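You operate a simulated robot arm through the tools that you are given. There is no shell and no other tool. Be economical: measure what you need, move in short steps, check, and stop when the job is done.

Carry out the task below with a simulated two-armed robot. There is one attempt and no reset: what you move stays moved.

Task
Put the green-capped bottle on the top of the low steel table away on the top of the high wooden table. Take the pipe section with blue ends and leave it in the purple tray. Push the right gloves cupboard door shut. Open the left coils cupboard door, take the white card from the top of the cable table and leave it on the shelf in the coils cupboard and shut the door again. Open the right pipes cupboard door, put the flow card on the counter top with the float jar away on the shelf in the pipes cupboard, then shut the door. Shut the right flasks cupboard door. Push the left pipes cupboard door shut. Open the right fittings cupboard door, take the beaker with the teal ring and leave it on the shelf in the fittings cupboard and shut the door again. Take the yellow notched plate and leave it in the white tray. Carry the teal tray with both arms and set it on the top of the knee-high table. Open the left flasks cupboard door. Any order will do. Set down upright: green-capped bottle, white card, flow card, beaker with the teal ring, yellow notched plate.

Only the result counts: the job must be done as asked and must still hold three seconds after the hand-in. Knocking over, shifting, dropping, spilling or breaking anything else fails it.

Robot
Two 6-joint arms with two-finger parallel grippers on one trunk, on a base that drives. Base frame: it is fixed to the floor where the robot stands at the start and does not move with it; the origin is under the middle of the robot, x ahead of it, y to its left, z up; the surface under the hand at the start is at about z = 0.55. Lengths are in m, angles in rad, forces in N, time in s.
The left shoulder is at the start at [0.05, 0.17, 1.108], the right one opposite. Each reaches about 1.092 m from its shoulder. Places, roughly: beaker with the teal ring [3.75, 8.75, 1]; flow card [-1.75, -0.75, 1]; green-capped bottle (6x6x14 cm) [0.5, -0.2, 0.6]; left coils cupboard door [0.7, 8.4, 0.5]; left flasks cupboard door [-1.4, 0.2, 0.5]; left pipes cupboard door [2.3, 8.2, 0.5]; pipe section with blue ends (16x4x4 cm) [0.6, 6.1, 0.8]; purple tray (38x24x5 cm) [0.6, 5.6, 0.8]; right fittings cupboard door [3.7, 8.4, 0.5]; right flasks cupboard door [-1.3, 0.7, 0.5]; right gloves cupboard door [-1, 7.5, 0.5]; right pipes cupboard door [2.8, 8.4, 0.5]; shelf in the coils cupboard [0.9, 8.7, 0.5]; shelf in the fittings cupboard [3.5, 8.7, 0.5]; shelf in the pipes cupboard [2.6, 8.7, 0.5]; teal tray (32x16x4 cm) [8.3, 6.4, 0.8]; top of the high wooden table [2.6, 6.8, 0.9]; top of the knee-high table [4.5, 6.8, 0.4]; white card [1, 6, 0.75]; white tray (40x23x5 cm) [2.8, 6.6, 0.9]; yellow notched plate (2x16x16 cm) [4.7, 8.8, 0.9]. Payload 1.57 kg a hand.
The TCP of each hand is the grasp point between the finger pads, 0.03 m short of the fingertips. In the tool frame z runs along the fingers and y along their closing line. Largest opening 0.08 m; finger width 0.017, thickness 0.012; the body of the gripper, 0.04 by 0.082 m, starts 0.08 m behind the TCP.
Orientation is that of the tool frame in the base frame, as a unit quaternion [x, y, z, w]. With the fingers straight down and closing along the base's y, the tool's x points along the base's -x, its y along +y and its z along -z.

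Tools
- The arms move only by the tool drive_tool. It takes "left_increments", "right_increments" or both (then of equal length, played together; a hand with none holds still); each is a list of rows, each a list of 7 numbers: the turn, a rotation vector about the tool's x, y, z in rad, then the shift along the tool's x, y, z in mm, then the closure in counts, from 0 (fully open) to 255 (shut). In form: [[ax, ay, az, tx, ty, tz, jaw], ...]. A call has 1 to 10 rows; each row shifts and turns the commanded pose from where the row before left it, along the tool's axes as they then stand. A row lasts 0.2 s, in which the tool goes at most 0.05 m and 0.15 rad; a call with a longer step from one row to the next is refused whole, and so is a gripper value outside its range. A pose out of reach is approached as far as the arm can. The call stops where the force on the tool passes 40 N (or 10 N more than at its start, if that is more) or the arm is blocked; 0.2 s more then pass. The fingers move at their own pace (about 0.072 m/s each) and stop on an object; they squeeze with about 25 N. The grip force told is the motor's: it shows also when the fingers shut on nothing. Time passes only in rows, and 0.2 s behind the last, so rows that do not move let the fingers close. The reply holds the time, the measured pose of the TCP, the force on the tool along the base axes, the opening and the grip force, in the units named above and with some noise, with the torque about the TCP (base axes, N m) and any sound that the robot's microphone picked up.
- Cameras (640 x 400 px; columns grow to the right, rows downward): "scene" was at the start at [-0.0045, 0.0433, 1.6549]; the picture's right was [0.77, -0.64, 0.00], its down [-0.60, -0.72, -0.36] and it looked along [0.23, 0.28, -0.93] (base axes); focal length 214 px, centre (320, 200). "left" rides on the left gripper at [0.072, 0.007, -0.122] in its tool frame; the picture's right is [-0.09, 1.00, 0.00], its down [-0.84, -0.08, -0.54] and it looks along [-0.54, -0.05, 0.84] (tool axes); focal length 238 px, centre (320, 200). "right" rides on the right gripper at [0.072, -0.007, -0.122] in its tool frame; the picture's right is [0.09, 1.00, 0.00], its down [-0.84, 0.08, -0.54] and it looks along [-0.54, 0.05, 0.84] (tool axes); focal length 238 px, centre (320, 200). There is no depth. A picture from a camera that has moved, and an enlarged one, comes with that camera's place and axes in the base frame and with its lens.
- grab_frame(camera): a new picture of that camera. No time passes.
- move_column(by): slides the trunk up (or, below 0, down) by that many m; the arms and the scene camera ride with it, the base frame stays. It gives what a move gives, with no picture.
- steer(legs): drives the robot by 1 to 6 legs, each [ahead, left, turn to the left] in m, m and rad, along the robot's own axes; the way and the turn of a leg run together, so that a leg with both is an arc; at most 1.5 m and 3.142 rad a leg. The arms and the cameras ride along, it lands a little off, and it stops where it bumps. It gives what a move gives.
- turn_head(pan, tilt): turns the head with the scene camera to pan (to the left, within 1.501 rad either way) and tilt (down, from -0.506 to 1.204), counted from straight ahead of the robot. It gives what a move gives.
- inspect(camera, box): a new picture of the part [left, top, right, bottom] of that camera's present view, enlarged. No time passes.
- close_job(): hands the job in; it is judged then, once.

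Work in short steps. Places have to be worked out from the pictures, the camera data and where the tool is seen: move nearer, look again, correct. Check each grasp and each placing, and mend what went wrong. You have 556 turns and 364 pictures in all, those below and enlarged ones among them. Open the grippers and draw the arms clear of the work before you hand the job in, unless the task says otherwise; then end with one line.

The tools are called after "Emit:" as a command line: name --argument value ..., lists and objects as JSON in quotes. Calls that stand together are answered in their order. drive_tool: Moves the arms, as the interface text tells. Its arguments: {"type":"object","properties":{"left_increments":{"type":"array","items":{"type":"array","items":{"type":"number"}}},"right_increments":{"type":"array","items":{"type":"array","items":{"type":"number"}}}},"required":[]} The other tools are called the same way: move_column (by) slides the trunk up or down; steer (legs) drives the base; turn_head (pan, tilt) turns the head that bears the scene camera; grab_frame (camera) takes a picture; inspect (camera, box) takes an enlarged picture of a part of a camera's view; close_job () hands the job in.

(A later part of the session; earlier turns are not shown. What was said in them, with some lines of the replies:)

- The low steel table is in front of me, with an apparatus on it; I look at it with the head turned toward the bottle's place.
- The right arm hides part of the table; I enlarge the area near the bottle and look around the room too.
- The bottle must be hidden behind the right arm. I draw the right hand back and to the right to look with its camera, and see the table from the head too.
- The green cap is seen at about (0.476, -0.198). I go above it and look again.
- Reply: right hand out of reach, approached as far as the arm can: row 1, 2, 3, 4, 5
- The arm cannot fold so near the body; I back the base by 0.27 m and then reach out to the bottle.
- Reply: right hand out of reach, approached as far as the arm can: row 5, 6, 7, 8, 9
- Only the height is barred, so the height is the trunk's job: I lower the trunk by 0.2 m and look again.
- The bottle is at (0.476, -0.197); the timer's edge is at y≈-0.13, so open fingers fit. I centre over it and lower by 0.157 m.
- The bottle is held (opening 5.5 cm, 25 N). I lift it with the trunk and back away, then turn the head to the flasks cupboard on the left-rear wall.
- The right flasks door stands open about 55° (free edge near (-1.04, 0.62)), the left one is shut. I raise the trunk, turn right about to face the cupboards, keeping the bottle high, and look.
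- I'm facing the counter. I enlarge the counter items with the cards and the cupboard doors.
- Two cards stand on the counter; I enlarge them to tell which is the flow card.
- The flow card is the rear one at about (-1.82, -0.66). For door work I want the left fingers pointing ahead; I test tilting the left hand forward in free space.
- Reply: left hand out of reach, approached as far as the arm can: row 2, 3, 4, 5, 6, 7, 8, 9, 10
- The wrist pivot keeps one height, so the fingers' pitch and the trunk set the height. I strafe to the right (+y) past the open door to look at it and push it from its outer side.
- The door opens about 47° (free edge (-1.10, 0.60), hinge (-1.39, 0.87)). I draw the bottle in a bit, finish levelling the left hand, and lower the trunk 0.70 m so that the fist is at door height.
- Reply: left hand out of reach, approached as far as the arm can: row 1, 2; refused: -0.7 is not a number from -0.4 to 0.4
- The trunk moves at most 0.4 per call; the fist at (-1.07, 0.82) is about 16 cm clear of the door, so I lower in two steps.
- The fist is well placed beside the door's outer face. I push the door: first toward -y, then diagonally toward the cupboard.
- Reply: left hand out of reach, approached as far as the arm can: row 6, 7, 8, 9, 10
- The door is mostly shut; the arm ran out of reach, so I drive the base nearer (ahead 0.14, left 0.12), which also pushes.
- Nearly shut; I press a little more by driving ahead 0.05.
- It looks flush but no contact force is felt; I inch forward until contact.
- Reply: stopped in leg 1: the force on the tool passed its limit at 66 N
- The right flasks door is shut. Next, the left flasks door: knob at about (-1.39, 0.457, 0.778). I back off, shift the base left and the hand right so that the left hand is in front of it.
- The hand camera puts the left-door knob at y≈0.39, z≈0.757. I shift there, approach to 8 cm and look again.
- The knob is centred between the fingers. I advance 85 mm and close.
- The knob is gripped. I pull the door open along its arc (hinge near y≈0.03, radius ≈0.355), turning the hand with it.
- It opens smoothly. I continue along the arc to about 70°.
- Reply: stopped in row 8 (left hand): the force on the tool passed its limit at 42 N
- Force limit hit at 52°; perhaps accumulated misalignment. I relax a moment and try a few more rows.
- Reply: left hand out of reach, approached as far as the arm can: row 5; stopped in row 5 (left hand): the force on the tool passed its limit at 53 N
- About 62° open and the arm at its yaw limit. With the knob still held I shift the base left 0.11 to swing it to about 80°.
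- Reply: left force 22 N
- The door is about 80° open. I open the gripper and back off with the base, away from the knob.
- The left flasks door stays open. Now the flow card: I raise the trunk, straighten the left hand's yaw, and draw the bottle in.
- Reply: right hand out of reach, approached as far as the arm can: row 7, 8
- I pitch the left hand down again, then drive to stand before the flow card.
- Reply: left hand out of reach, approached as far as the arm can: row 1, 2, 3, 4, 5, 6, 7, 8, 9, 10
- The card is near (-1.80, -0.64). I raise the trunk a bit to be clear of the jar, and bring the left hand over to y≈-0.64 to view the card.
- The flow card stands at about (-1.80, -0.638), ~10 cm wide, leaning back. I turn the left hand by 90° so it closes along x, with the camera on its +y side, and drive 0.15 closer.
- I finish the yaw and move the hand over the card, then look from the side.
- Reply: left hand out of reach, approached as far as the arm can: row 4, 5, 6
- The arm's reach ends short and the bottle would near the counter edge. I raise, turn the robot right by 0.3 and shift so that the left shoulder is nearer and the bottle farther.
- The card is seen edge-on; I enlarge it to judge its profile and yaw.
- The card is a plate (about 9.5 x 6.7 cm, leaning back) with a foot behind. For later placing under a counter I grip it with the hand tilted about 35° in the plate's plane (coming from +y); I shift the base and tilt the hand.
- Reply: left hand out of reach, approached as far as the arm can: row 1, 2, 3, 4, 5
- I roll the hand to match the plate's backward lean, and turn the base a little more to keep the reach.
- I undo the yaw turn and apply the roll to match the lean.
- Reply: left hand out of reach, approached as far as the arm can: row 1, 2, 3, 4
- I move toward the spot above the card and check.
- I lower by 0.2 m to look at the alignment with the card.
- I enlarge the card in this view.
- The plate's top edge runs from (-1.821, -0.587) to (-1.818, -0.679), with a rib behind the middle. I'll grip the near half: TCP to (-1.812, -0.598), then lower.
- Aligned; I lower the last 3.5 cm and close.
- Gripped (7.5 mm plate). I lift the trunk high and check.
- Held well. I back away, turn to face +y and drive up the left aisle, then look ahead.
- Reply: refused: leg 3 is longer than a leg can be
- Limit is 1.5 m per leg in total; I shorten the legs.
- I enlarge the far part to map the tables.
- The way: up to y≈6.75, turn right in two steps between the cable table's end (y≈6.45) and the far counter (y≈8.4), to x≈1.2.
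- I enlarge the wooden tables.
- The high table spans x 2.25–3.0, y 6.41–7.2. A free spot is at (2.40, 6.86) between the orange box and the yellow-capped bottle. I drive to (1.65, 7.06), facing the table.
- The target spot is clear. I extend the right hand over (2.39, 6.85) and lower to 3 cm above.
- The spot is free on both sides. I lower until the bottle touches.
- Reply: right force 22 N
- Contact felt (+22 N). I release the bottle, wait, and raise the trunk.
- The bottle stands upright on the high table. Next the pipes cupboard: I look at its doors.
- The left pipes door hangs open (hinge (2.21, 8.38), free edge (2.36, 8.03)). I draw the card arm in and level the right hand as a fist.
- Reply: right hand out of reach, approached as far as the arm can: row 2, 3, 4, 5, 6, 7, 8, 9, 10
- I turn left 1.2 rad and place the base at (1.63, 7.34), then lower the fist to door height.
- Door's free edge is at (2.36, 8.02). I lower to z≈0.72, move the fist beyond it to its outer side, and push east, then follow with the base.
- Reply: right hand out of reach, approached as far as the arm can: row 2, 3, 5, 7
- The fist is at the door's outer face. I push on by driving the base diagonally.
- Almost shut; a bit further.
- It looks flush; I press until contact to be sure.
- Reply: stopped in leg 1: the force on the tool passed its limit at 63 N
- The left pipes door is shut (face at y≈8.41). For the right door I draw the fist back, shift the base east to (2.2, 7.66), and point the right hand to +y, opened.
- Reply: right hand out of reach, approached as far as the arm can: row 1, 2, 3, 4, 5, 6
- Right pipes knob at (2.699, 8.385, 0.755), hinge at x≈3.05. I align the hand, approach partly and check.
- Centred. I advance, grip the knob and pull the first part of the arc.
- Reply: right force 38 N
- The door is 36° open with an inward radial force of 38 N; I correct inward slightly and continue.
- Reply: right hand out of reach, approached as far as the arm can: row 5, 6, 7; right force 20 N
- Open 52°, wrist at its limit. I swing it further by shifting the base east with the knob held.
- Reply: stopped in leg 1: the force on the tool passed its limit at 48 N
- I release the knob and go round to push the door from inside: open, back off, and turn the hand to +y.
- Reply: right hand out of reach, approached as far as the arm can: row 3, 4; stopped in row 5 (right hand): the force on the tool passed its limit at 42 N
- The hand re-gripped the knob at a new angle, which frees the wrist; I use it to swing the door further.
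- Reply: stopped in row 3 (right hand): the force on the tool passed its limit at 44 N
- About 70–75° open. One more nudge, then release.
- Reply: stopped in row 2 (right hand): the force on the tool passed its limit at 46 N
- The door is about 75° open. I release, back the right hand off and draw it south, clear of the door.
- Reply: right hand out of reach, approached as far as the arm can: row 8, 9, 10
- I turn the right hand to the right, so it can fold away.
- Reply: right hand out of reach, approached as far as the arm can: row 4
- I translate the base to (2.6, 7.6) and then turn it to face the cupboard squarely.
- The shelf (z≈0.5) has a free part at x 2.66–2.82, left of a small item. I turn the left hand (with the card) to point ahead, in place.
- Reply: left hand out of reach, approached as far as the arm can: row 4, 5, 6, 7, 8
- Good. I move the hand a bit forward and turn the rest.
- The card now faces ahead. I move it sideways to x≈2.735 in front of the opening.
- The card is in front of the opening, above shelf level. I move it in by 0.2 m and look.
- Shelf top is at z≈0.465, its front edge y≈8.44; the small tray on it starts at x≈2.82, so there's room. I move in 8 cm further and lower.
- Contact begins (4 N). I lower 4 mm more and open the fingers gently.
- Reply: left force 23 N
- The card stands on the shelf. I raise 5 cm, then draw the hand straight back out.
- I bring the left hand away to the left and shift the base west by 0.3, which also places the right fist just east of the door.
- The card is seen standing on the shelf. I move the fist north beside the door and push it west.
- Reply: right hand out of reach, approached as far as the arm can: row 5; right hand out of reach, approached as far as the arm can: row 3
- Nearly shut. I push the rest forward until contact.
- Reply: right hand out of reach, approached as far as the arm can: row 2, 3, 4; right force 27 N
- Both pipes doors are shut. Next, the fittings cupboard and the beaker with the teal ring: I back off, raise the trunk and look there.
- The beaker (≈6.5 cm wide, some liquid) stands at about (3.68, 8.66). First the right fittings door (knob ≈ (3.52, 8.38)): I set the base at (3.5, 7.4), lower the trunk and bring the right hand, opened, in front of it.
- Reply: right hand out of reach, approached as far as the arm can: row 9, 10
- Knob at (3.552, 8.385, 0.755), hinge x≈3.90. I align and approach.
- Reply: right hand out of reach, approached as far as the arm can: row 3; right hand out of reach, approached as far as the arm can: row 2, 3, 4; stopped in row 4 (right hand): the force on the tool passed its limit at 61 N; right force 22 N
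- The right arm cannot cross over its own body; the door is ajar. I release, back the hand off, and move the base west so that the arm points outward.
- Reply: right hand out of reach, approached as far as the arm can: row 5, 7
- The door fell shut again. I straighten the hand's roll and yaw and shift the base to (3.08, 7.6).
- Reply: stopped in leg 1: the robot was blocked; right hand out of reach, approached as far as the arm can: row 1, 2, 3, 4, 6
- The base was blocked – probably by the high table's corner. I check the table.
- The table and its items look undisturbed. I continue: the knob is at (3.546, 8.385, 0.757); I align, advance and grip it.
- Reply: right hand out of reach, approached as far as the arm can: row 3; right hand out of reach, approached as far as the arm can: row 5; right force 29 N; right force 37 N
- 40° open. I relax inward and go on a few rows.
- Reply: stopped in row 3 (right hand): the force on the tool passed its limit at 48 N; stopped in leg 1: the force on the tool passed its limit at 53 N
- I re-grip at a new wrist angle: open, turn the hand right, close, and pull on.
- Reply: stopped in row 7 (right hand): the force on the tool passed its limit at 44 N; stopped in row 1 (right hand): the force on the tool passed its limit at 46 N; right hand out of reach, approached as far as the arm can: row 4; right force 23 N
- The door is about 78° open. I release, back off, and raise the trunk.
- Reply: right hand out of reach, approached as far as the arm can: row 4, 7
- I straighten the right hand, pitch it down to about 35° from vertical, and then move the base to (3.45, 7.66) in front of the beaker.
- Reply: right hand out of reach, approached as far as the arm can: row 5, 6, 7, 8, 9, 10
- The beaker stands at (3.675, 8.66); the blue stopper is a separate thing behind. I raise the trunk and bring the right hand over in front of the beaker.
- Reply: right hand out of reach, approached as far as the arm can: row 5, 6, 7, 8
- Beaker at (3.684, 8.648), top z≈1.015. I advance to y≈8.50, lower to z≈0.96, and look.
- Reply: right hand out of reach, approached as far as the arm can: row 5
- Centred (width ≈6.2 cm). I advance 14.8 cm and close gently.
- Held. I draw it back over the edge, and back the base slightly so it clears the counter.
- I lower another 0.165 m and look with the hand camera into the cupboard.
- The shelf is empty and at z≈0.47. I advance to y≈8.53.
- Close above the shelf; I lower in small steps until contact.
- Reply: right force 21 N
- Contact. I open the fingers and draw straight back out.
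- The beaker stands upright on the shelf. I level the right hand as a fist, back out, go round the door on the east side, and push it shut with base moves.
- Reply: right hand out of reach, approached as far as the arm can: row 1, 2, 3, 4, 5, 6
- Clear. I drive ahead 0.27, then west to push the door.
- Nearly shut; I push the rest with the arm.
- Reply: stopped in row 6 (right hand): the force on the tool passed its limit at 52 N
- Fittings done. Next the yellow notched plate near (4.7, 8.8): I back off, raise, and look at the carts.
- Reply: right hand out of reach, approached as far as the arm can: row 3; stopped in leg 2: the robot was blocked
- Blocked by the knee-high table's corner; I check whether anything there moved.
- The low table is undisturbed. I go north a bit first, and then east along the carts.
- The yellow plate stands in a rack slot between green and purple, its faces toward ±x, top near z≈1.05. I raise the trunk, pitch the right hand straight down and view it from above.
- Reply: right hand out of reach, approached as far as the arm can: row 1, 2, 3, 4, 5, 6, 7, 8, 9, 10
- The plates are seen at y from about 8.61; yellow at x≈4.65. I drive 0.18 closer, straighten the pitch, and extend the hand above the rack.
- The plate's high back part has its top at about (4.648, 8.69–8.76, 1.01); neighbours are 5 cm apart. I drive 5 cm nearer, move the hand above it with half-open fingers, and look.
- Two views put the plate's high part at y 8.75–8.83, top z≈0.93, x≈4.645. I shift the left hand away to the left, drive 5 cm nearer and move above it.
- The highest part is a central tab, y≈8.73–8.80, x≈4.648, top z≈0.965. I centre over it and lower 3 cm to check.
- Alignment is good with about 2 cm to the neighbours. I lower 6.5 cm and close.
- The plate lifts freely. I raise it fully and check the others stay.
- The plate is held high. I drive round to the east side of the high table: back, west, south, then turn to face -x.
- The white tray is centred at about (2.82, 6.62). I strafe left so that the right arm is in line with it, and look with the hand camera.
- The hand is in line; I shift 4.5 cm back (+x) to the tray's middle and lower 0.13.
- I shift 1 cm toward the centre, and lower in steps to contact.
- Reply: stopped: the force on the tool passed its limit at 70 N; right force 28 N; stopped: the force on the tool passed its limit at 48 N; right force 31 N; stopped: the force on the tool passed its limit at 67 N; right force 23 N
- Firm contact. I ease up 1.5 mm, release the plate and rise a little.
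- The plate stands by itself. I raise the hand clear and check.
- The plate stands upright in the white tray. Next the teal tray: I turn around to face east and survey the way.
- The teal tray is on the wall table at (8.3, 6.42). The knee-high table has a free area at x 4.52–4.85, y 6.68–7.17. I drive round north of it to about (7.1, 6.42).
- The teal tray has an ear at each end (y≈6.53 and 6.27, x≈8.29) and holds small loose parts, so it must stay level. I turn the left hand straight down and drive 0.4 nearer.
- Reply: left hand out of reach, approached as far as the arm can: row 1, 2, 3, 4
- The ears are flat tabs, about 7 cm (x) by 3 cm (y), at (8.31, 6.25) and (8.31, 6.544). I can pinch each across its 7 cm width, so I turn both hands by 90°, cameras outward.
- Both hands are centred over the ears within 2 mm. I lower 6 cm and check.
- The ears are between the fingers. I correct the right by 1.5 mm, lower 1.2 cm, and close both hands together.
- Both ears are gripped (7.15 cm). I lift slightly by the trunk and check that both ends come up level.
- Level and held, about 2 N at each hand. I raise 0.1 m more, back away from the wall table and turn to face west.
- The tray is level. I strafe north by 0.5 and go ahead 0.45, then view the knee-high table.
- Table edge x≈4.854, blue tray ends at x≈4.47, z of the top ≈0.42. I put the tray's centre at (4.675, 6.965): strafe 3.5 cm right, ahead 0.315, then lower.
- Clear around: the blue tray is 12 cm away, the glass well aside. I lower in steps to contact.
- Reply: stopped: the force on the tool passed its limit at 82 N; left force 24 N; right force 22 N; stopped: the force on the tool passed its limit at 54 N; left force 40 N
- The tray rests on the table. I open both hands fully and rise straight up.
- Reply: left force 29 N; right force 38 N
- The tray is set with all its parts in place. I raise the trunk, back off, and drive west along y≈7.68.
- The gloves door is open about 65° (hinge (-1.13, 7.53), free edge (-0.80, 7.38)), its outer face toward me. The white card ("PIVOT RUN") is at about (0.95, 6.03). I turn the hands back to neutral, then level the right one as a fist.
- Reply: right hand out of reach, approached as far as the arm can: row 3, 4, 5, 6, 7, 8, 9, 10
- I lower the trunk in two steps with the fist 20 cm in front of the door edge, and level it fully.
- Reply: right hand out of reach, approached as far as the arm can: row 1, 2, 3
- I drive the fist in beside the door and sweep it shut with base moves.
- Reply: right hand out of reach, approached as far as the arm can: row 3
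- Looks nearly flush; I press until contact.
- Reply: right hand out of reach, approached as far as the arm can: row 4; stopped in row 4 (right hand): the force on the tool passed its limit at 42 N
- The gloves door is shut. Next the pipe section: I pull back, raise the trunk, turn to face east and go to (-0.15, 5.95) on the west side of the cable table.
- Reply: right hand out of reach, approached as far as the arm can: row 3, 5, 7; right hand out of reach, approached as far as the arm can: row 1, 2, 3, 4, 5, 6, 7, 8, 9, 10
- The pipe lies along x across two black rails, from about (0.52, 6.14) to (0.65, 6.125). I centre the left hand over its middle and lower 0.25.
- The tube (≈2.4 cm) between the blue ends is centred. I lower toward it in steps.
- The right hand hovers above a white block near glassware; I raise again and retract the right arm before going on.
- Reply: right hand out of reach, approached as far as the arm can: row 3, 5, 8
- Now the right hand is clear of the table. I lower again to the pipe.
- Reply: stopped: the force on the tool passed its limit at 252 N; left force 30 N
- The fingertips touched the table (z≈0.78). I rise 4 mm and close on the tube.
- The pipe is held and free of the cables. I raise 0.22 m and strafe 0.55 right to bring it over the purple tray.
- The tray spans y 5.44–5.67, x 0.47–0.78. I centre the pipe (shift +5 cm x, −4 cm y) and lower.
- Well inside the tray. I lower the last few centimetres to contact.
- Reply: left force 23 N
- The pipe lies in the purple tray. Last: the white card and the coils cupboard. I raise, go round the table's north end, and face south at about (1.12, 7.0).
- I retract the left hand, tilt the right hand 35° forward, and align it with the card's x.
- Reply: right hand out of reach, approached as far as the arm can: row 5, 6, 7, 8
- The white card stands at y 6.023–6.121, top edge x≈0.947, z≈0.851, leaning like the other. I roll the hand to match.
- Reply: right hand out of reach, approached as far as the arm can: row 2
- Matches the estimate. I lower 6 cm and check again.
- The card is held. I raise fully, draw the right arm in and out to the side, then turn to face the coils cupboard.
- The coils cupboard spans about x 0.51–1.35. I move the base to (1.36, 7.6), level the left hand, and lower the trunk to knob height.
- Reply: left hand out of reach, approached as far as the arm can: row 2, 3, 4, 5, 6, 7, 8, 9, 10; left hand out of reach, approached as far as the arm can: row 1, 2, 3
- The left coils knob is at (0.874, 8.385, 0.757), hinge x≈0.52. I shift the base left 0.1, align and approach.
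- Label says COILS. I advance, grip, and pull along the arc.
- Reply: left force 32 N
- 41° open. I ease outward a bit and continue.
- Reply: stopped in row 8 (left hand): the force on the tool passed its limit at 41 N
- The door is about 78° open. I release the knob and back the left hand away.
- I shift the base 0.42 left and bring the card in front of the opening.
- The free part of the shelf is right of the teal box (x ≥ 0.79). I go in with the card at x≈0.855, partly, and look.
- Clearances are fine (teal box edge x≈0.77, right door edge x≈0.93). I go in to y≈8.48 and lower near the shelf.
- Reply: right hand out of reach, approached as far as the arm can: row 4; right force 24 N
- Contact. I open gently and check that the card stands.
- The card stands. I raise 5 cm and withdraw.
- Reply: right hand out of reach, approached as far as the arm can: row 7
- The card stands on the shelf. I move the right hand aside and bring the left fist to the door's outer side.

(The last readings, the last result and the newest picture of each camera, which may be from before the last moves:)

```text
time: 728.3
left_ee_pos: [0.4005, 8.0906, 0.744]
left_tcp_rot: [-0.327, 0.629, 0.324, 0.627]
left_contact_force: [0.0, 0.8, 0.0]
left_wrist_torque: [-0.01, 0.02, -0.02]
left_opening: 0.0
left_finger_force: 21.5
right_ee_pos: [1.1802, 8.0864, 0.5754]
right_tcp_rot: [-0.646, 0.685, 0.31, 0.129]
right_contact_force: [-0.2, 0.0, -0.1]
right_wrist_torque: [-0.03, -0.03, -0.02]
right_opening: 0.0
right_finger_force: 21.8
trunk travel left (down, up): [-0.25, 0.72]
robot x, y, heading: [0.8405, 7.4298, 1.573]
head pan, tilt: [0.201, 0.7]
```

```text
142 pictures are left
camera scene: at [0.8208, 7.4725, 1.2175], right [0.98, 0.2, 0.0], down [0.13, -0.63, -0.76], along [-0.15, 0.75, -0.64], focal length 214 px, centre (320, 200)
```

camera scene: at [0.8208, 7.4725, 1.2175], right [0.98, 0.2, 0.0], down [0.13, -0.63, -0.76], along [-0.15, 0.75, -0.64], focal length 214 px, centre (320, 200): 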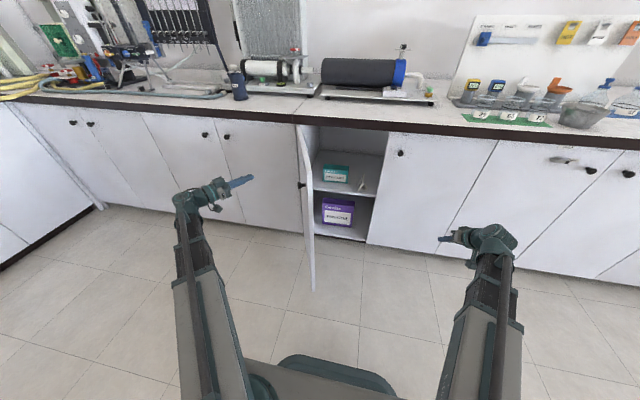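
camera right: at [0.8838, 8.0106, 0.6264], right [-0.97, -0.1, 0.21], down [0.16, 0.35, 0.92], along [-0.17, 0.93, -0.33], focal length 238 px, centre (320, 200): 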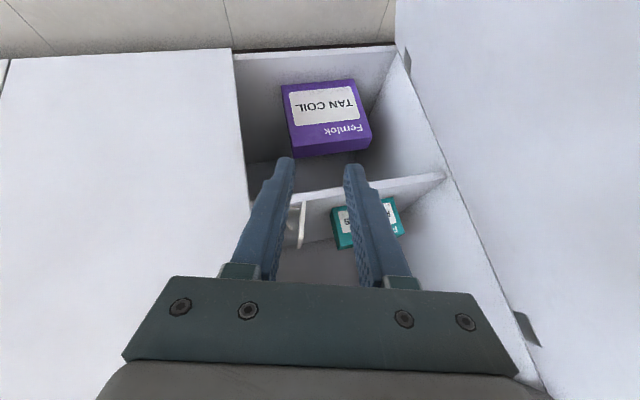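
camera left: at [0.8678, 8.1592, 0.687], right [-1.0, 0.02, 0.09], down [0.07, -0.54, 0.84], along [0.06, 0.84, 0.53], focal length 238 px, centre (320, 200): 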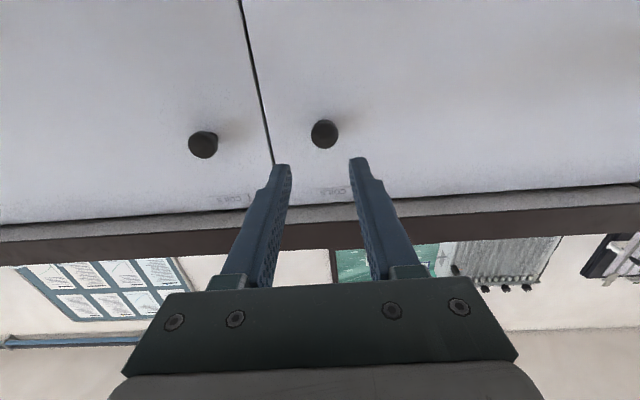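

I check the card once more in close-up, then push the door shut.

Emit:
inspect --camera "scene" --box '[290, 130, 410, 240]'

Emit:
drive_tool --left_increments '[[0, 0, 0, 0, -33, 26.5, 255], [0, 0, 0, 0, -33, 26.5, 255], [0, 0, 0, 0, -33, 26.5, 255], [0, 0, 0, 0, -33, 26.5, 255], [0, 0, 0, 0, -16, 34, 255], [0, 0, 0, 0, -16, 34, 255], [0, 0, 0, 0, -16, 34, 255], [0, 0, 0, 0, -16, 34, 255]]'

Emit:
grab_frame --camera "scene"

```text
3.64 times, centred on (350, 185) of scene
camera zoom: at [0.8208, 7.4725, 1.2175], right [0.98, 0.2, 0.0], down [0.13, -0.63, -0.76], along [-0.15, 0.75, -0.64], focal length 780 px, centre (211, 254)
```

zoom: 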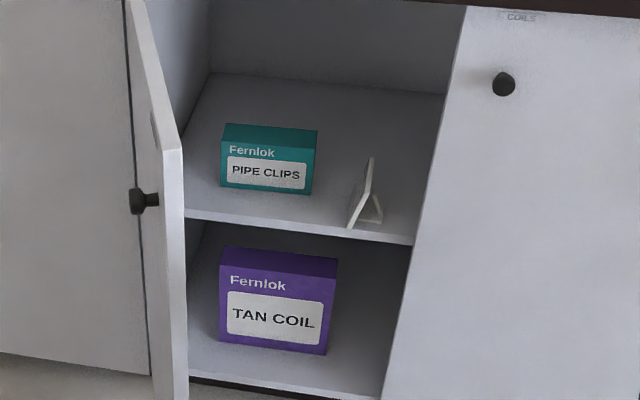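

```text
time: 730.1
left_ee_pos: [0.7006, 8.1725, 0.7431]
left_tcp_rot: [-0.326, 0.63, 0.322, 0.627]
left_contact_force: [0.7, 0.1, 0.2]
left_wrist_torque: [-0.01, -0.04, -0.01]
left_opening: 0.0
left_finger_force: 21.3
right_ee_pos: [1.1804, 8.0843, 0.5745]
right_tcp_rot: [-0.647, 0.685, 0.31, 0.129]
right_contact_force: [0.2, 0.2, 0.9]
right_wrist_torque: [0.0, 0.01, -0.01]
right_opening: 0.0001
right_finger_force: 21.5
trunk travel left (down, up): [-0.25, 0.72]
robot x, y, heading: [0.8399, 7.4287, 1.571]
head pan, tilt: [0.201, 0.7]
```

```text
140 pictures are left
camera scene: at [0.8211, 7.4725, 1.2175], right [0.98, 0.2, 0.0], down [0.13, -0.63, -0.76], along [-0.15, 0.75, -0.64], focal length 214 px, centre (320, 200)
```

scene: 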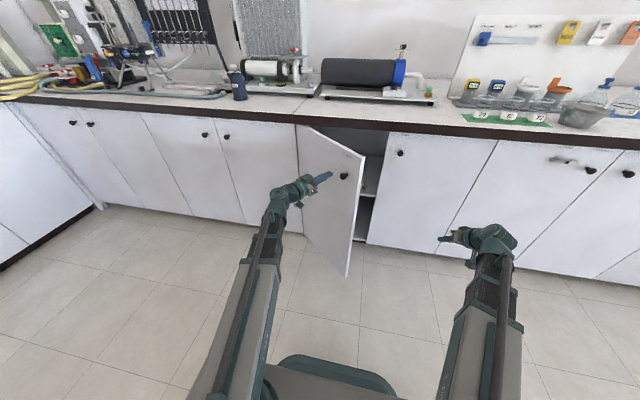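

The card stands upright just inside the shelf edge. I push the door further.

Emit:
drive_tool --left_increments '[[0, 0, 0, 0, 2, 40, 255], [0, 0, 0, 0, 2, 40, 255], [0, 0, 0, 0, 2, 40, 255], [0, 0, 0, 0, 8, 28, 255], [0, 0, 0, 0, 10, 25, 255]]'

Emit:
grab_frame --camera "scene"

```text
time: 731.3
left_ee_pos: [0.7806, 8.3289, 0.7447]
left_tcp_rot: [-0.326, 0.63, 0.322, 0.627]
left_contact_force: [0.0, -0.4, 0.2]
left_wrist_torque: [0.0, 0.0, -0.02]
left_opening: 0.0
left_finger_force: 21.6
right_ee_pos: [1.1811, 8.0864, 0.5752]
right_tcp_rot: [-0.647, 0.685, 0.311, 0.129]
right_contact_force: [-0.6, -0.6, 0.0]
right_wrist_torque: [0.02, 0.03, -0.01]
right_opening: 0.0
right_finger_force: 21.7
trunk travel left (down, up): [-0.25, 0.72]
robot x, y, heading: [0.8381, 7.4279, 1.576]
head pan, tilt: [0.201, 0.7]
```

```text
139 pictures are left
camera scene: at [0.8212, 7.4725, 1.2175], right [0.98, 0.2, 0.0], down [0.13, -0.63, -0.76], along [-0.15, 0.75, -0.64], focal length 214 px, centre (320, 200)
```

scene: 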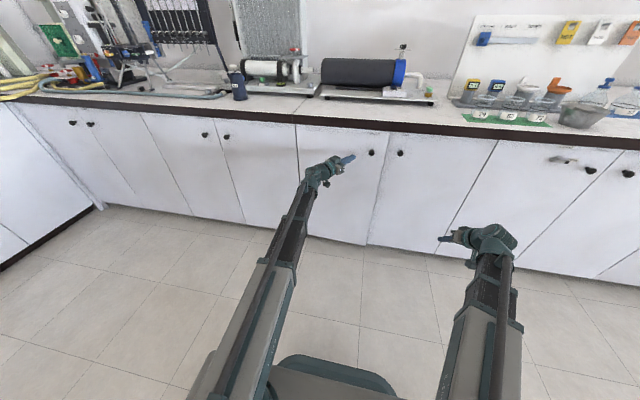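

Emit:
drive_tool --left_increments '[[0, 0, 0, 0, 10, 16, 255], [0, 0, 0, 0, 10, 16, 255], [0, 0, 0, 0, 7, 12, 255], [0, 0, 0, 0, 7, 10, 255], [0, 0, 0, 0, 6, 8, 255], [0, 0, 0, 0, 6, 8, 255]]'

Emit:
inspect --camera "scene" --box '[240, 100, 460, 260]'

```text
time: 732.3
left_ee_pos: [0.7834, 8.3837, 0.7424]
left_tcp_rot: [-0.324, 0.632, 0.321, 0.626]
left_contact_force: [-1.0, -4.0, -0.1]
left_wrist_torque: [0.05, 0.0, -0.01]
left_opening: 0.0
left_finger_force: 21.3
right_ee_pos: [1.1809, 8.0838, 0.5754]
right_tcp_rot: [-0.646, 0.685, 0.31, 0.129]
right_contact_force: [0.5, 0.4, -0.3]
right_wrist_torque: [0.05, 0.0, 0.01]
right_opening: 0.0
right_finger_force: 21.0
trunk travel left (down, up): [-0.25, 0.72]
robot x, y, heading: [0.8412, 7.432, 1.571]
head pan, tilt: [0.201, 0.7]
stopped in row 5 (left hand): the force on the tool passed its limit at 53 N (the readings are from after the stop); the commanded pose is now the measured one
```

```text
2.50 times, centred on (350, 180) of scene
camera zoom: at [0.8209, 7.4717, 1.2176], right [0.98, 0.2, 0.0], down [0.13, -0.63, -0.77], along [-0.16, 0.75, -0.64], focal length 536 px, centre (245, 250)
```

zoom: 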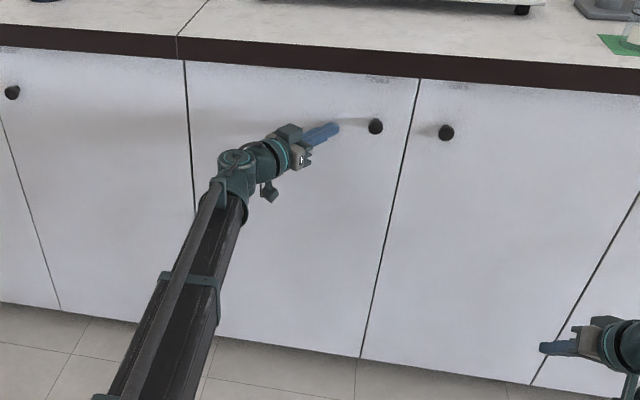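

The coils door is shut. I draw both hands back, open the grippers, back away and take a last look at the row of doors.

Emit:
drive_tool --left_increments '[[0, 0, 0, 0, 0, -40, 255], [0, 0, 0, 0, 0, -40, 255], [0, 0, 0, 0, 0, -40, 255], [0, 0, 0, 0, 0, -40, 0], [0, 0, 0, 0, 0, 0, 0], [0, 0, 0, 0, 0, 0, 0]]' --right_increments '[[0, 0, 0, 0, 0, 0, 0], [0, 0, 0, 0, 0, 0, 0], [0, 0, 0, 0, 0, 0, 0], [0, 0, 0, 0, 0, 0, 0], [0, 0, 0, 0, 0, 0, 0], [0, 0, 0, 0, 0, 0, 0]]'

Emit:
steer --legs '[[-0.15, 0, 0]]'

Emit:
move_column --by 0.4

Emit:
turn_head --pan -0.6 --tilt 0.5

Emit:
grab_frame --camera "scene"

Emit:
turn_head --pan 0.9 --tilt 0.5

Emit:
grab_frame --camera "scene"

```text
time: 733.7
left_ee_pos: [0.6911, 8.256, 0.7436]
left_tcp_rot: [-0.323, 0.631, 0.322, 0.628]
left_contact_force: [-0.1, -0.1, -0.1]
left_wrist_torque: [0.04, -0.02, -0.02]
left_opening: 0.0801
left_finger_force: 0.1
right_ee_pos: [1.181, 8.0854, 0.5742]
right_tcp_rot: [-0.646, 0.685, 0.31, 0.129]
right_contact_force: [0.2, -0.2, 0.1]
right_wrist_torque: [-0.02, 0.01, 0.0]
right_opening: 0.0799
right_finger_force: 0.1
trunk travel left (down, up): [-0.25, 0.72]
robot x, y, heading: [0.8376, 7.4284, 1.572]
head pan, tilt: [0.201, 0.7]
```

```text
time: 735.1
left_ee_pos: [0.6925, 8.1054, 0.7435]
left_tcp_rot: [-0.323, 0.631, 0.322, 0.628]
left_contact_force: [-0.2, 0.1, -0.5]
left_wrist_torque: [-0.05, -0.02, -0.03]
left_opening: 0.0801
left_finger_force: 0.1
right_ee_pos: [1.181, 7.9348, 0.5747]
right_tcp_rot: [-0.646, 0.685, 0.311, 0.129]
right_contact_force: [-0.3, 0.7, 0.5]
right_wrist_torque: [-0.04, -0.01, -0.01]
right_opening: 0.0799
right_finger_force: 0.1
trunk travel left (down, up): [-0.25, 0.72]
robot x, y, heading: [0.8393, 7.2767, 1.574]
head pan, tilt: [0.201, 0.7]
```

```text
time: 738.9
left_ee_pos: [0.6923, 8.1051, 1.1439]
left_tcp_rot: [-0.323, 0.631, 0.321, 0.628]
left_contact_force: [1.1, -0.2, 0.1]
left_wrist_torque: [0.03, 0.0, 0.01]
left_opening: 0.0798
left_finger_force: 0.1
right_ee_pos: [1.1813, 7.9342, 0.9744]
right_tcp_rot: [-0.647, 0.685, 0.311, 0.128]
right_contact_force: [0.3, 0.8, 0.3]
right_wrist_torque: [-0.01, 0.02, 0.03]
right_opening: 0.0797
right_finger_force: 0.1
trunk travel left (down, up): [-0.65, 0.32]
robot x, y, heading: [0.8406, 7.2786, 1.576]
head pan, tilt: [0.201, 0.7]
```

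```text
time: 740.0
left_ee_pos: [0.6925, 8.1053, 1.1437]
left_tcp_rot: [-0.323, 0.631, 0.322, 0.628]
left_contact_force: [0.1, -0.4, -0.3]
left_wrist_torque: [0.0, 0.01, 0.02]
left_opening: 0.08
left_finger_force: 0.1
right_ee_pos: [1.1804, 7.9343, 0.9748]
right_tcp_rot: [-0.646, 0.685, 0.31, 0.129]
right_contact_force: [0.0, 0.3, 0.8]
right_wrist_torque: [0.0, 0.02, 0.01]
right_opening: 0.08
right_finger_force: 0.2
trunk travel left (down, up): [-0.65, 0.32]
robot x, y, heading: [0.8393, 7.2746, 1.573]
head pan, tilt: [-0.6, 0.499]
```

```text
137 pictures are left
camera scene: at [0.8899, 7.313, 1.6352], right [0.83, -0.56, 0.0], down [-0.27, -0.4, -0.88], along [0.49, 0.73, -0.48], focal length 214 px, centre (320, 200)
```

scene: 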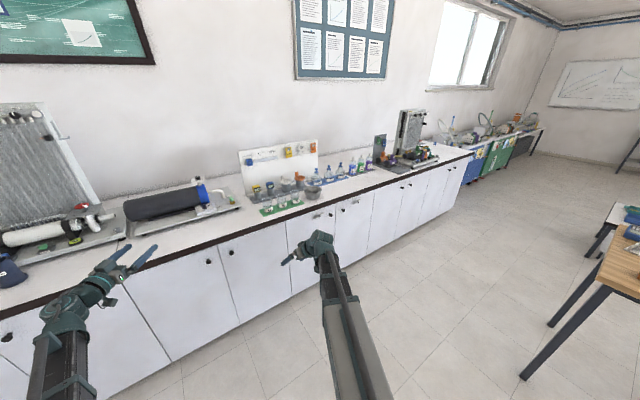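

```text
time: 741.6
left_ee_pos: [0.693, 8.103, 1.1438]
left_tcp_rot: [-0.324, 0.63, 0.323, 0.627]
left_contact_force: [0.1, 0.2, -0.4]
left_wrist_torque: [0.02, -0.01, 0.02]
left_opening: 0.08
left_finger_force: 0.0
right_ee_pos: [1.1819, 7.9344, 0.9749]
right_tcp_rot: [-0.646, 0.685, 0.31, 0.129]
right_contact_force: [-0.8, -0.3, 0.1]
right_wrist_torque: [-0.04, 0.02, -0.03]
right_opening: 0.08
right_finger_force: 0.1
trunk travel left (down, up): [-0.65, 0.32]
robot x, y, heading: [0.841, 7.2799, 1.572]
head pan, tilt: [0.901, 0.499]
```

```text
136 pictures are left
camera scene: at [0.7674, 7.2941, 1.6352], right [0.62, 0.79, 0.0], down [0.38, -0.3, -0.88], along [-0.69, 0.54, -0.48], focal length 214 px, centre (320, 200)
```

scene: 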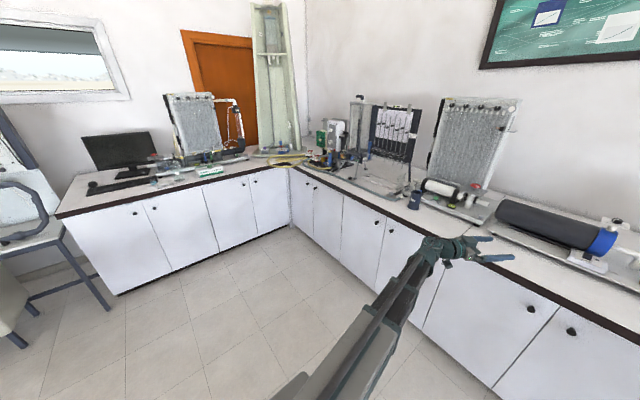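

All doors look shut, the placed things were seen standing, and the grippers are open and clear. I hand in the job.

Emit:
close_job

```text
The job is handed in.
```

All the tasks were carried out and the job is handed in. The base bumped the corners of the high wooden table and the knee-high table while driving, and nothing on either looked moved. I last saw the left flasks door open early in the job, at about 78°, and did not go back to recheck it.
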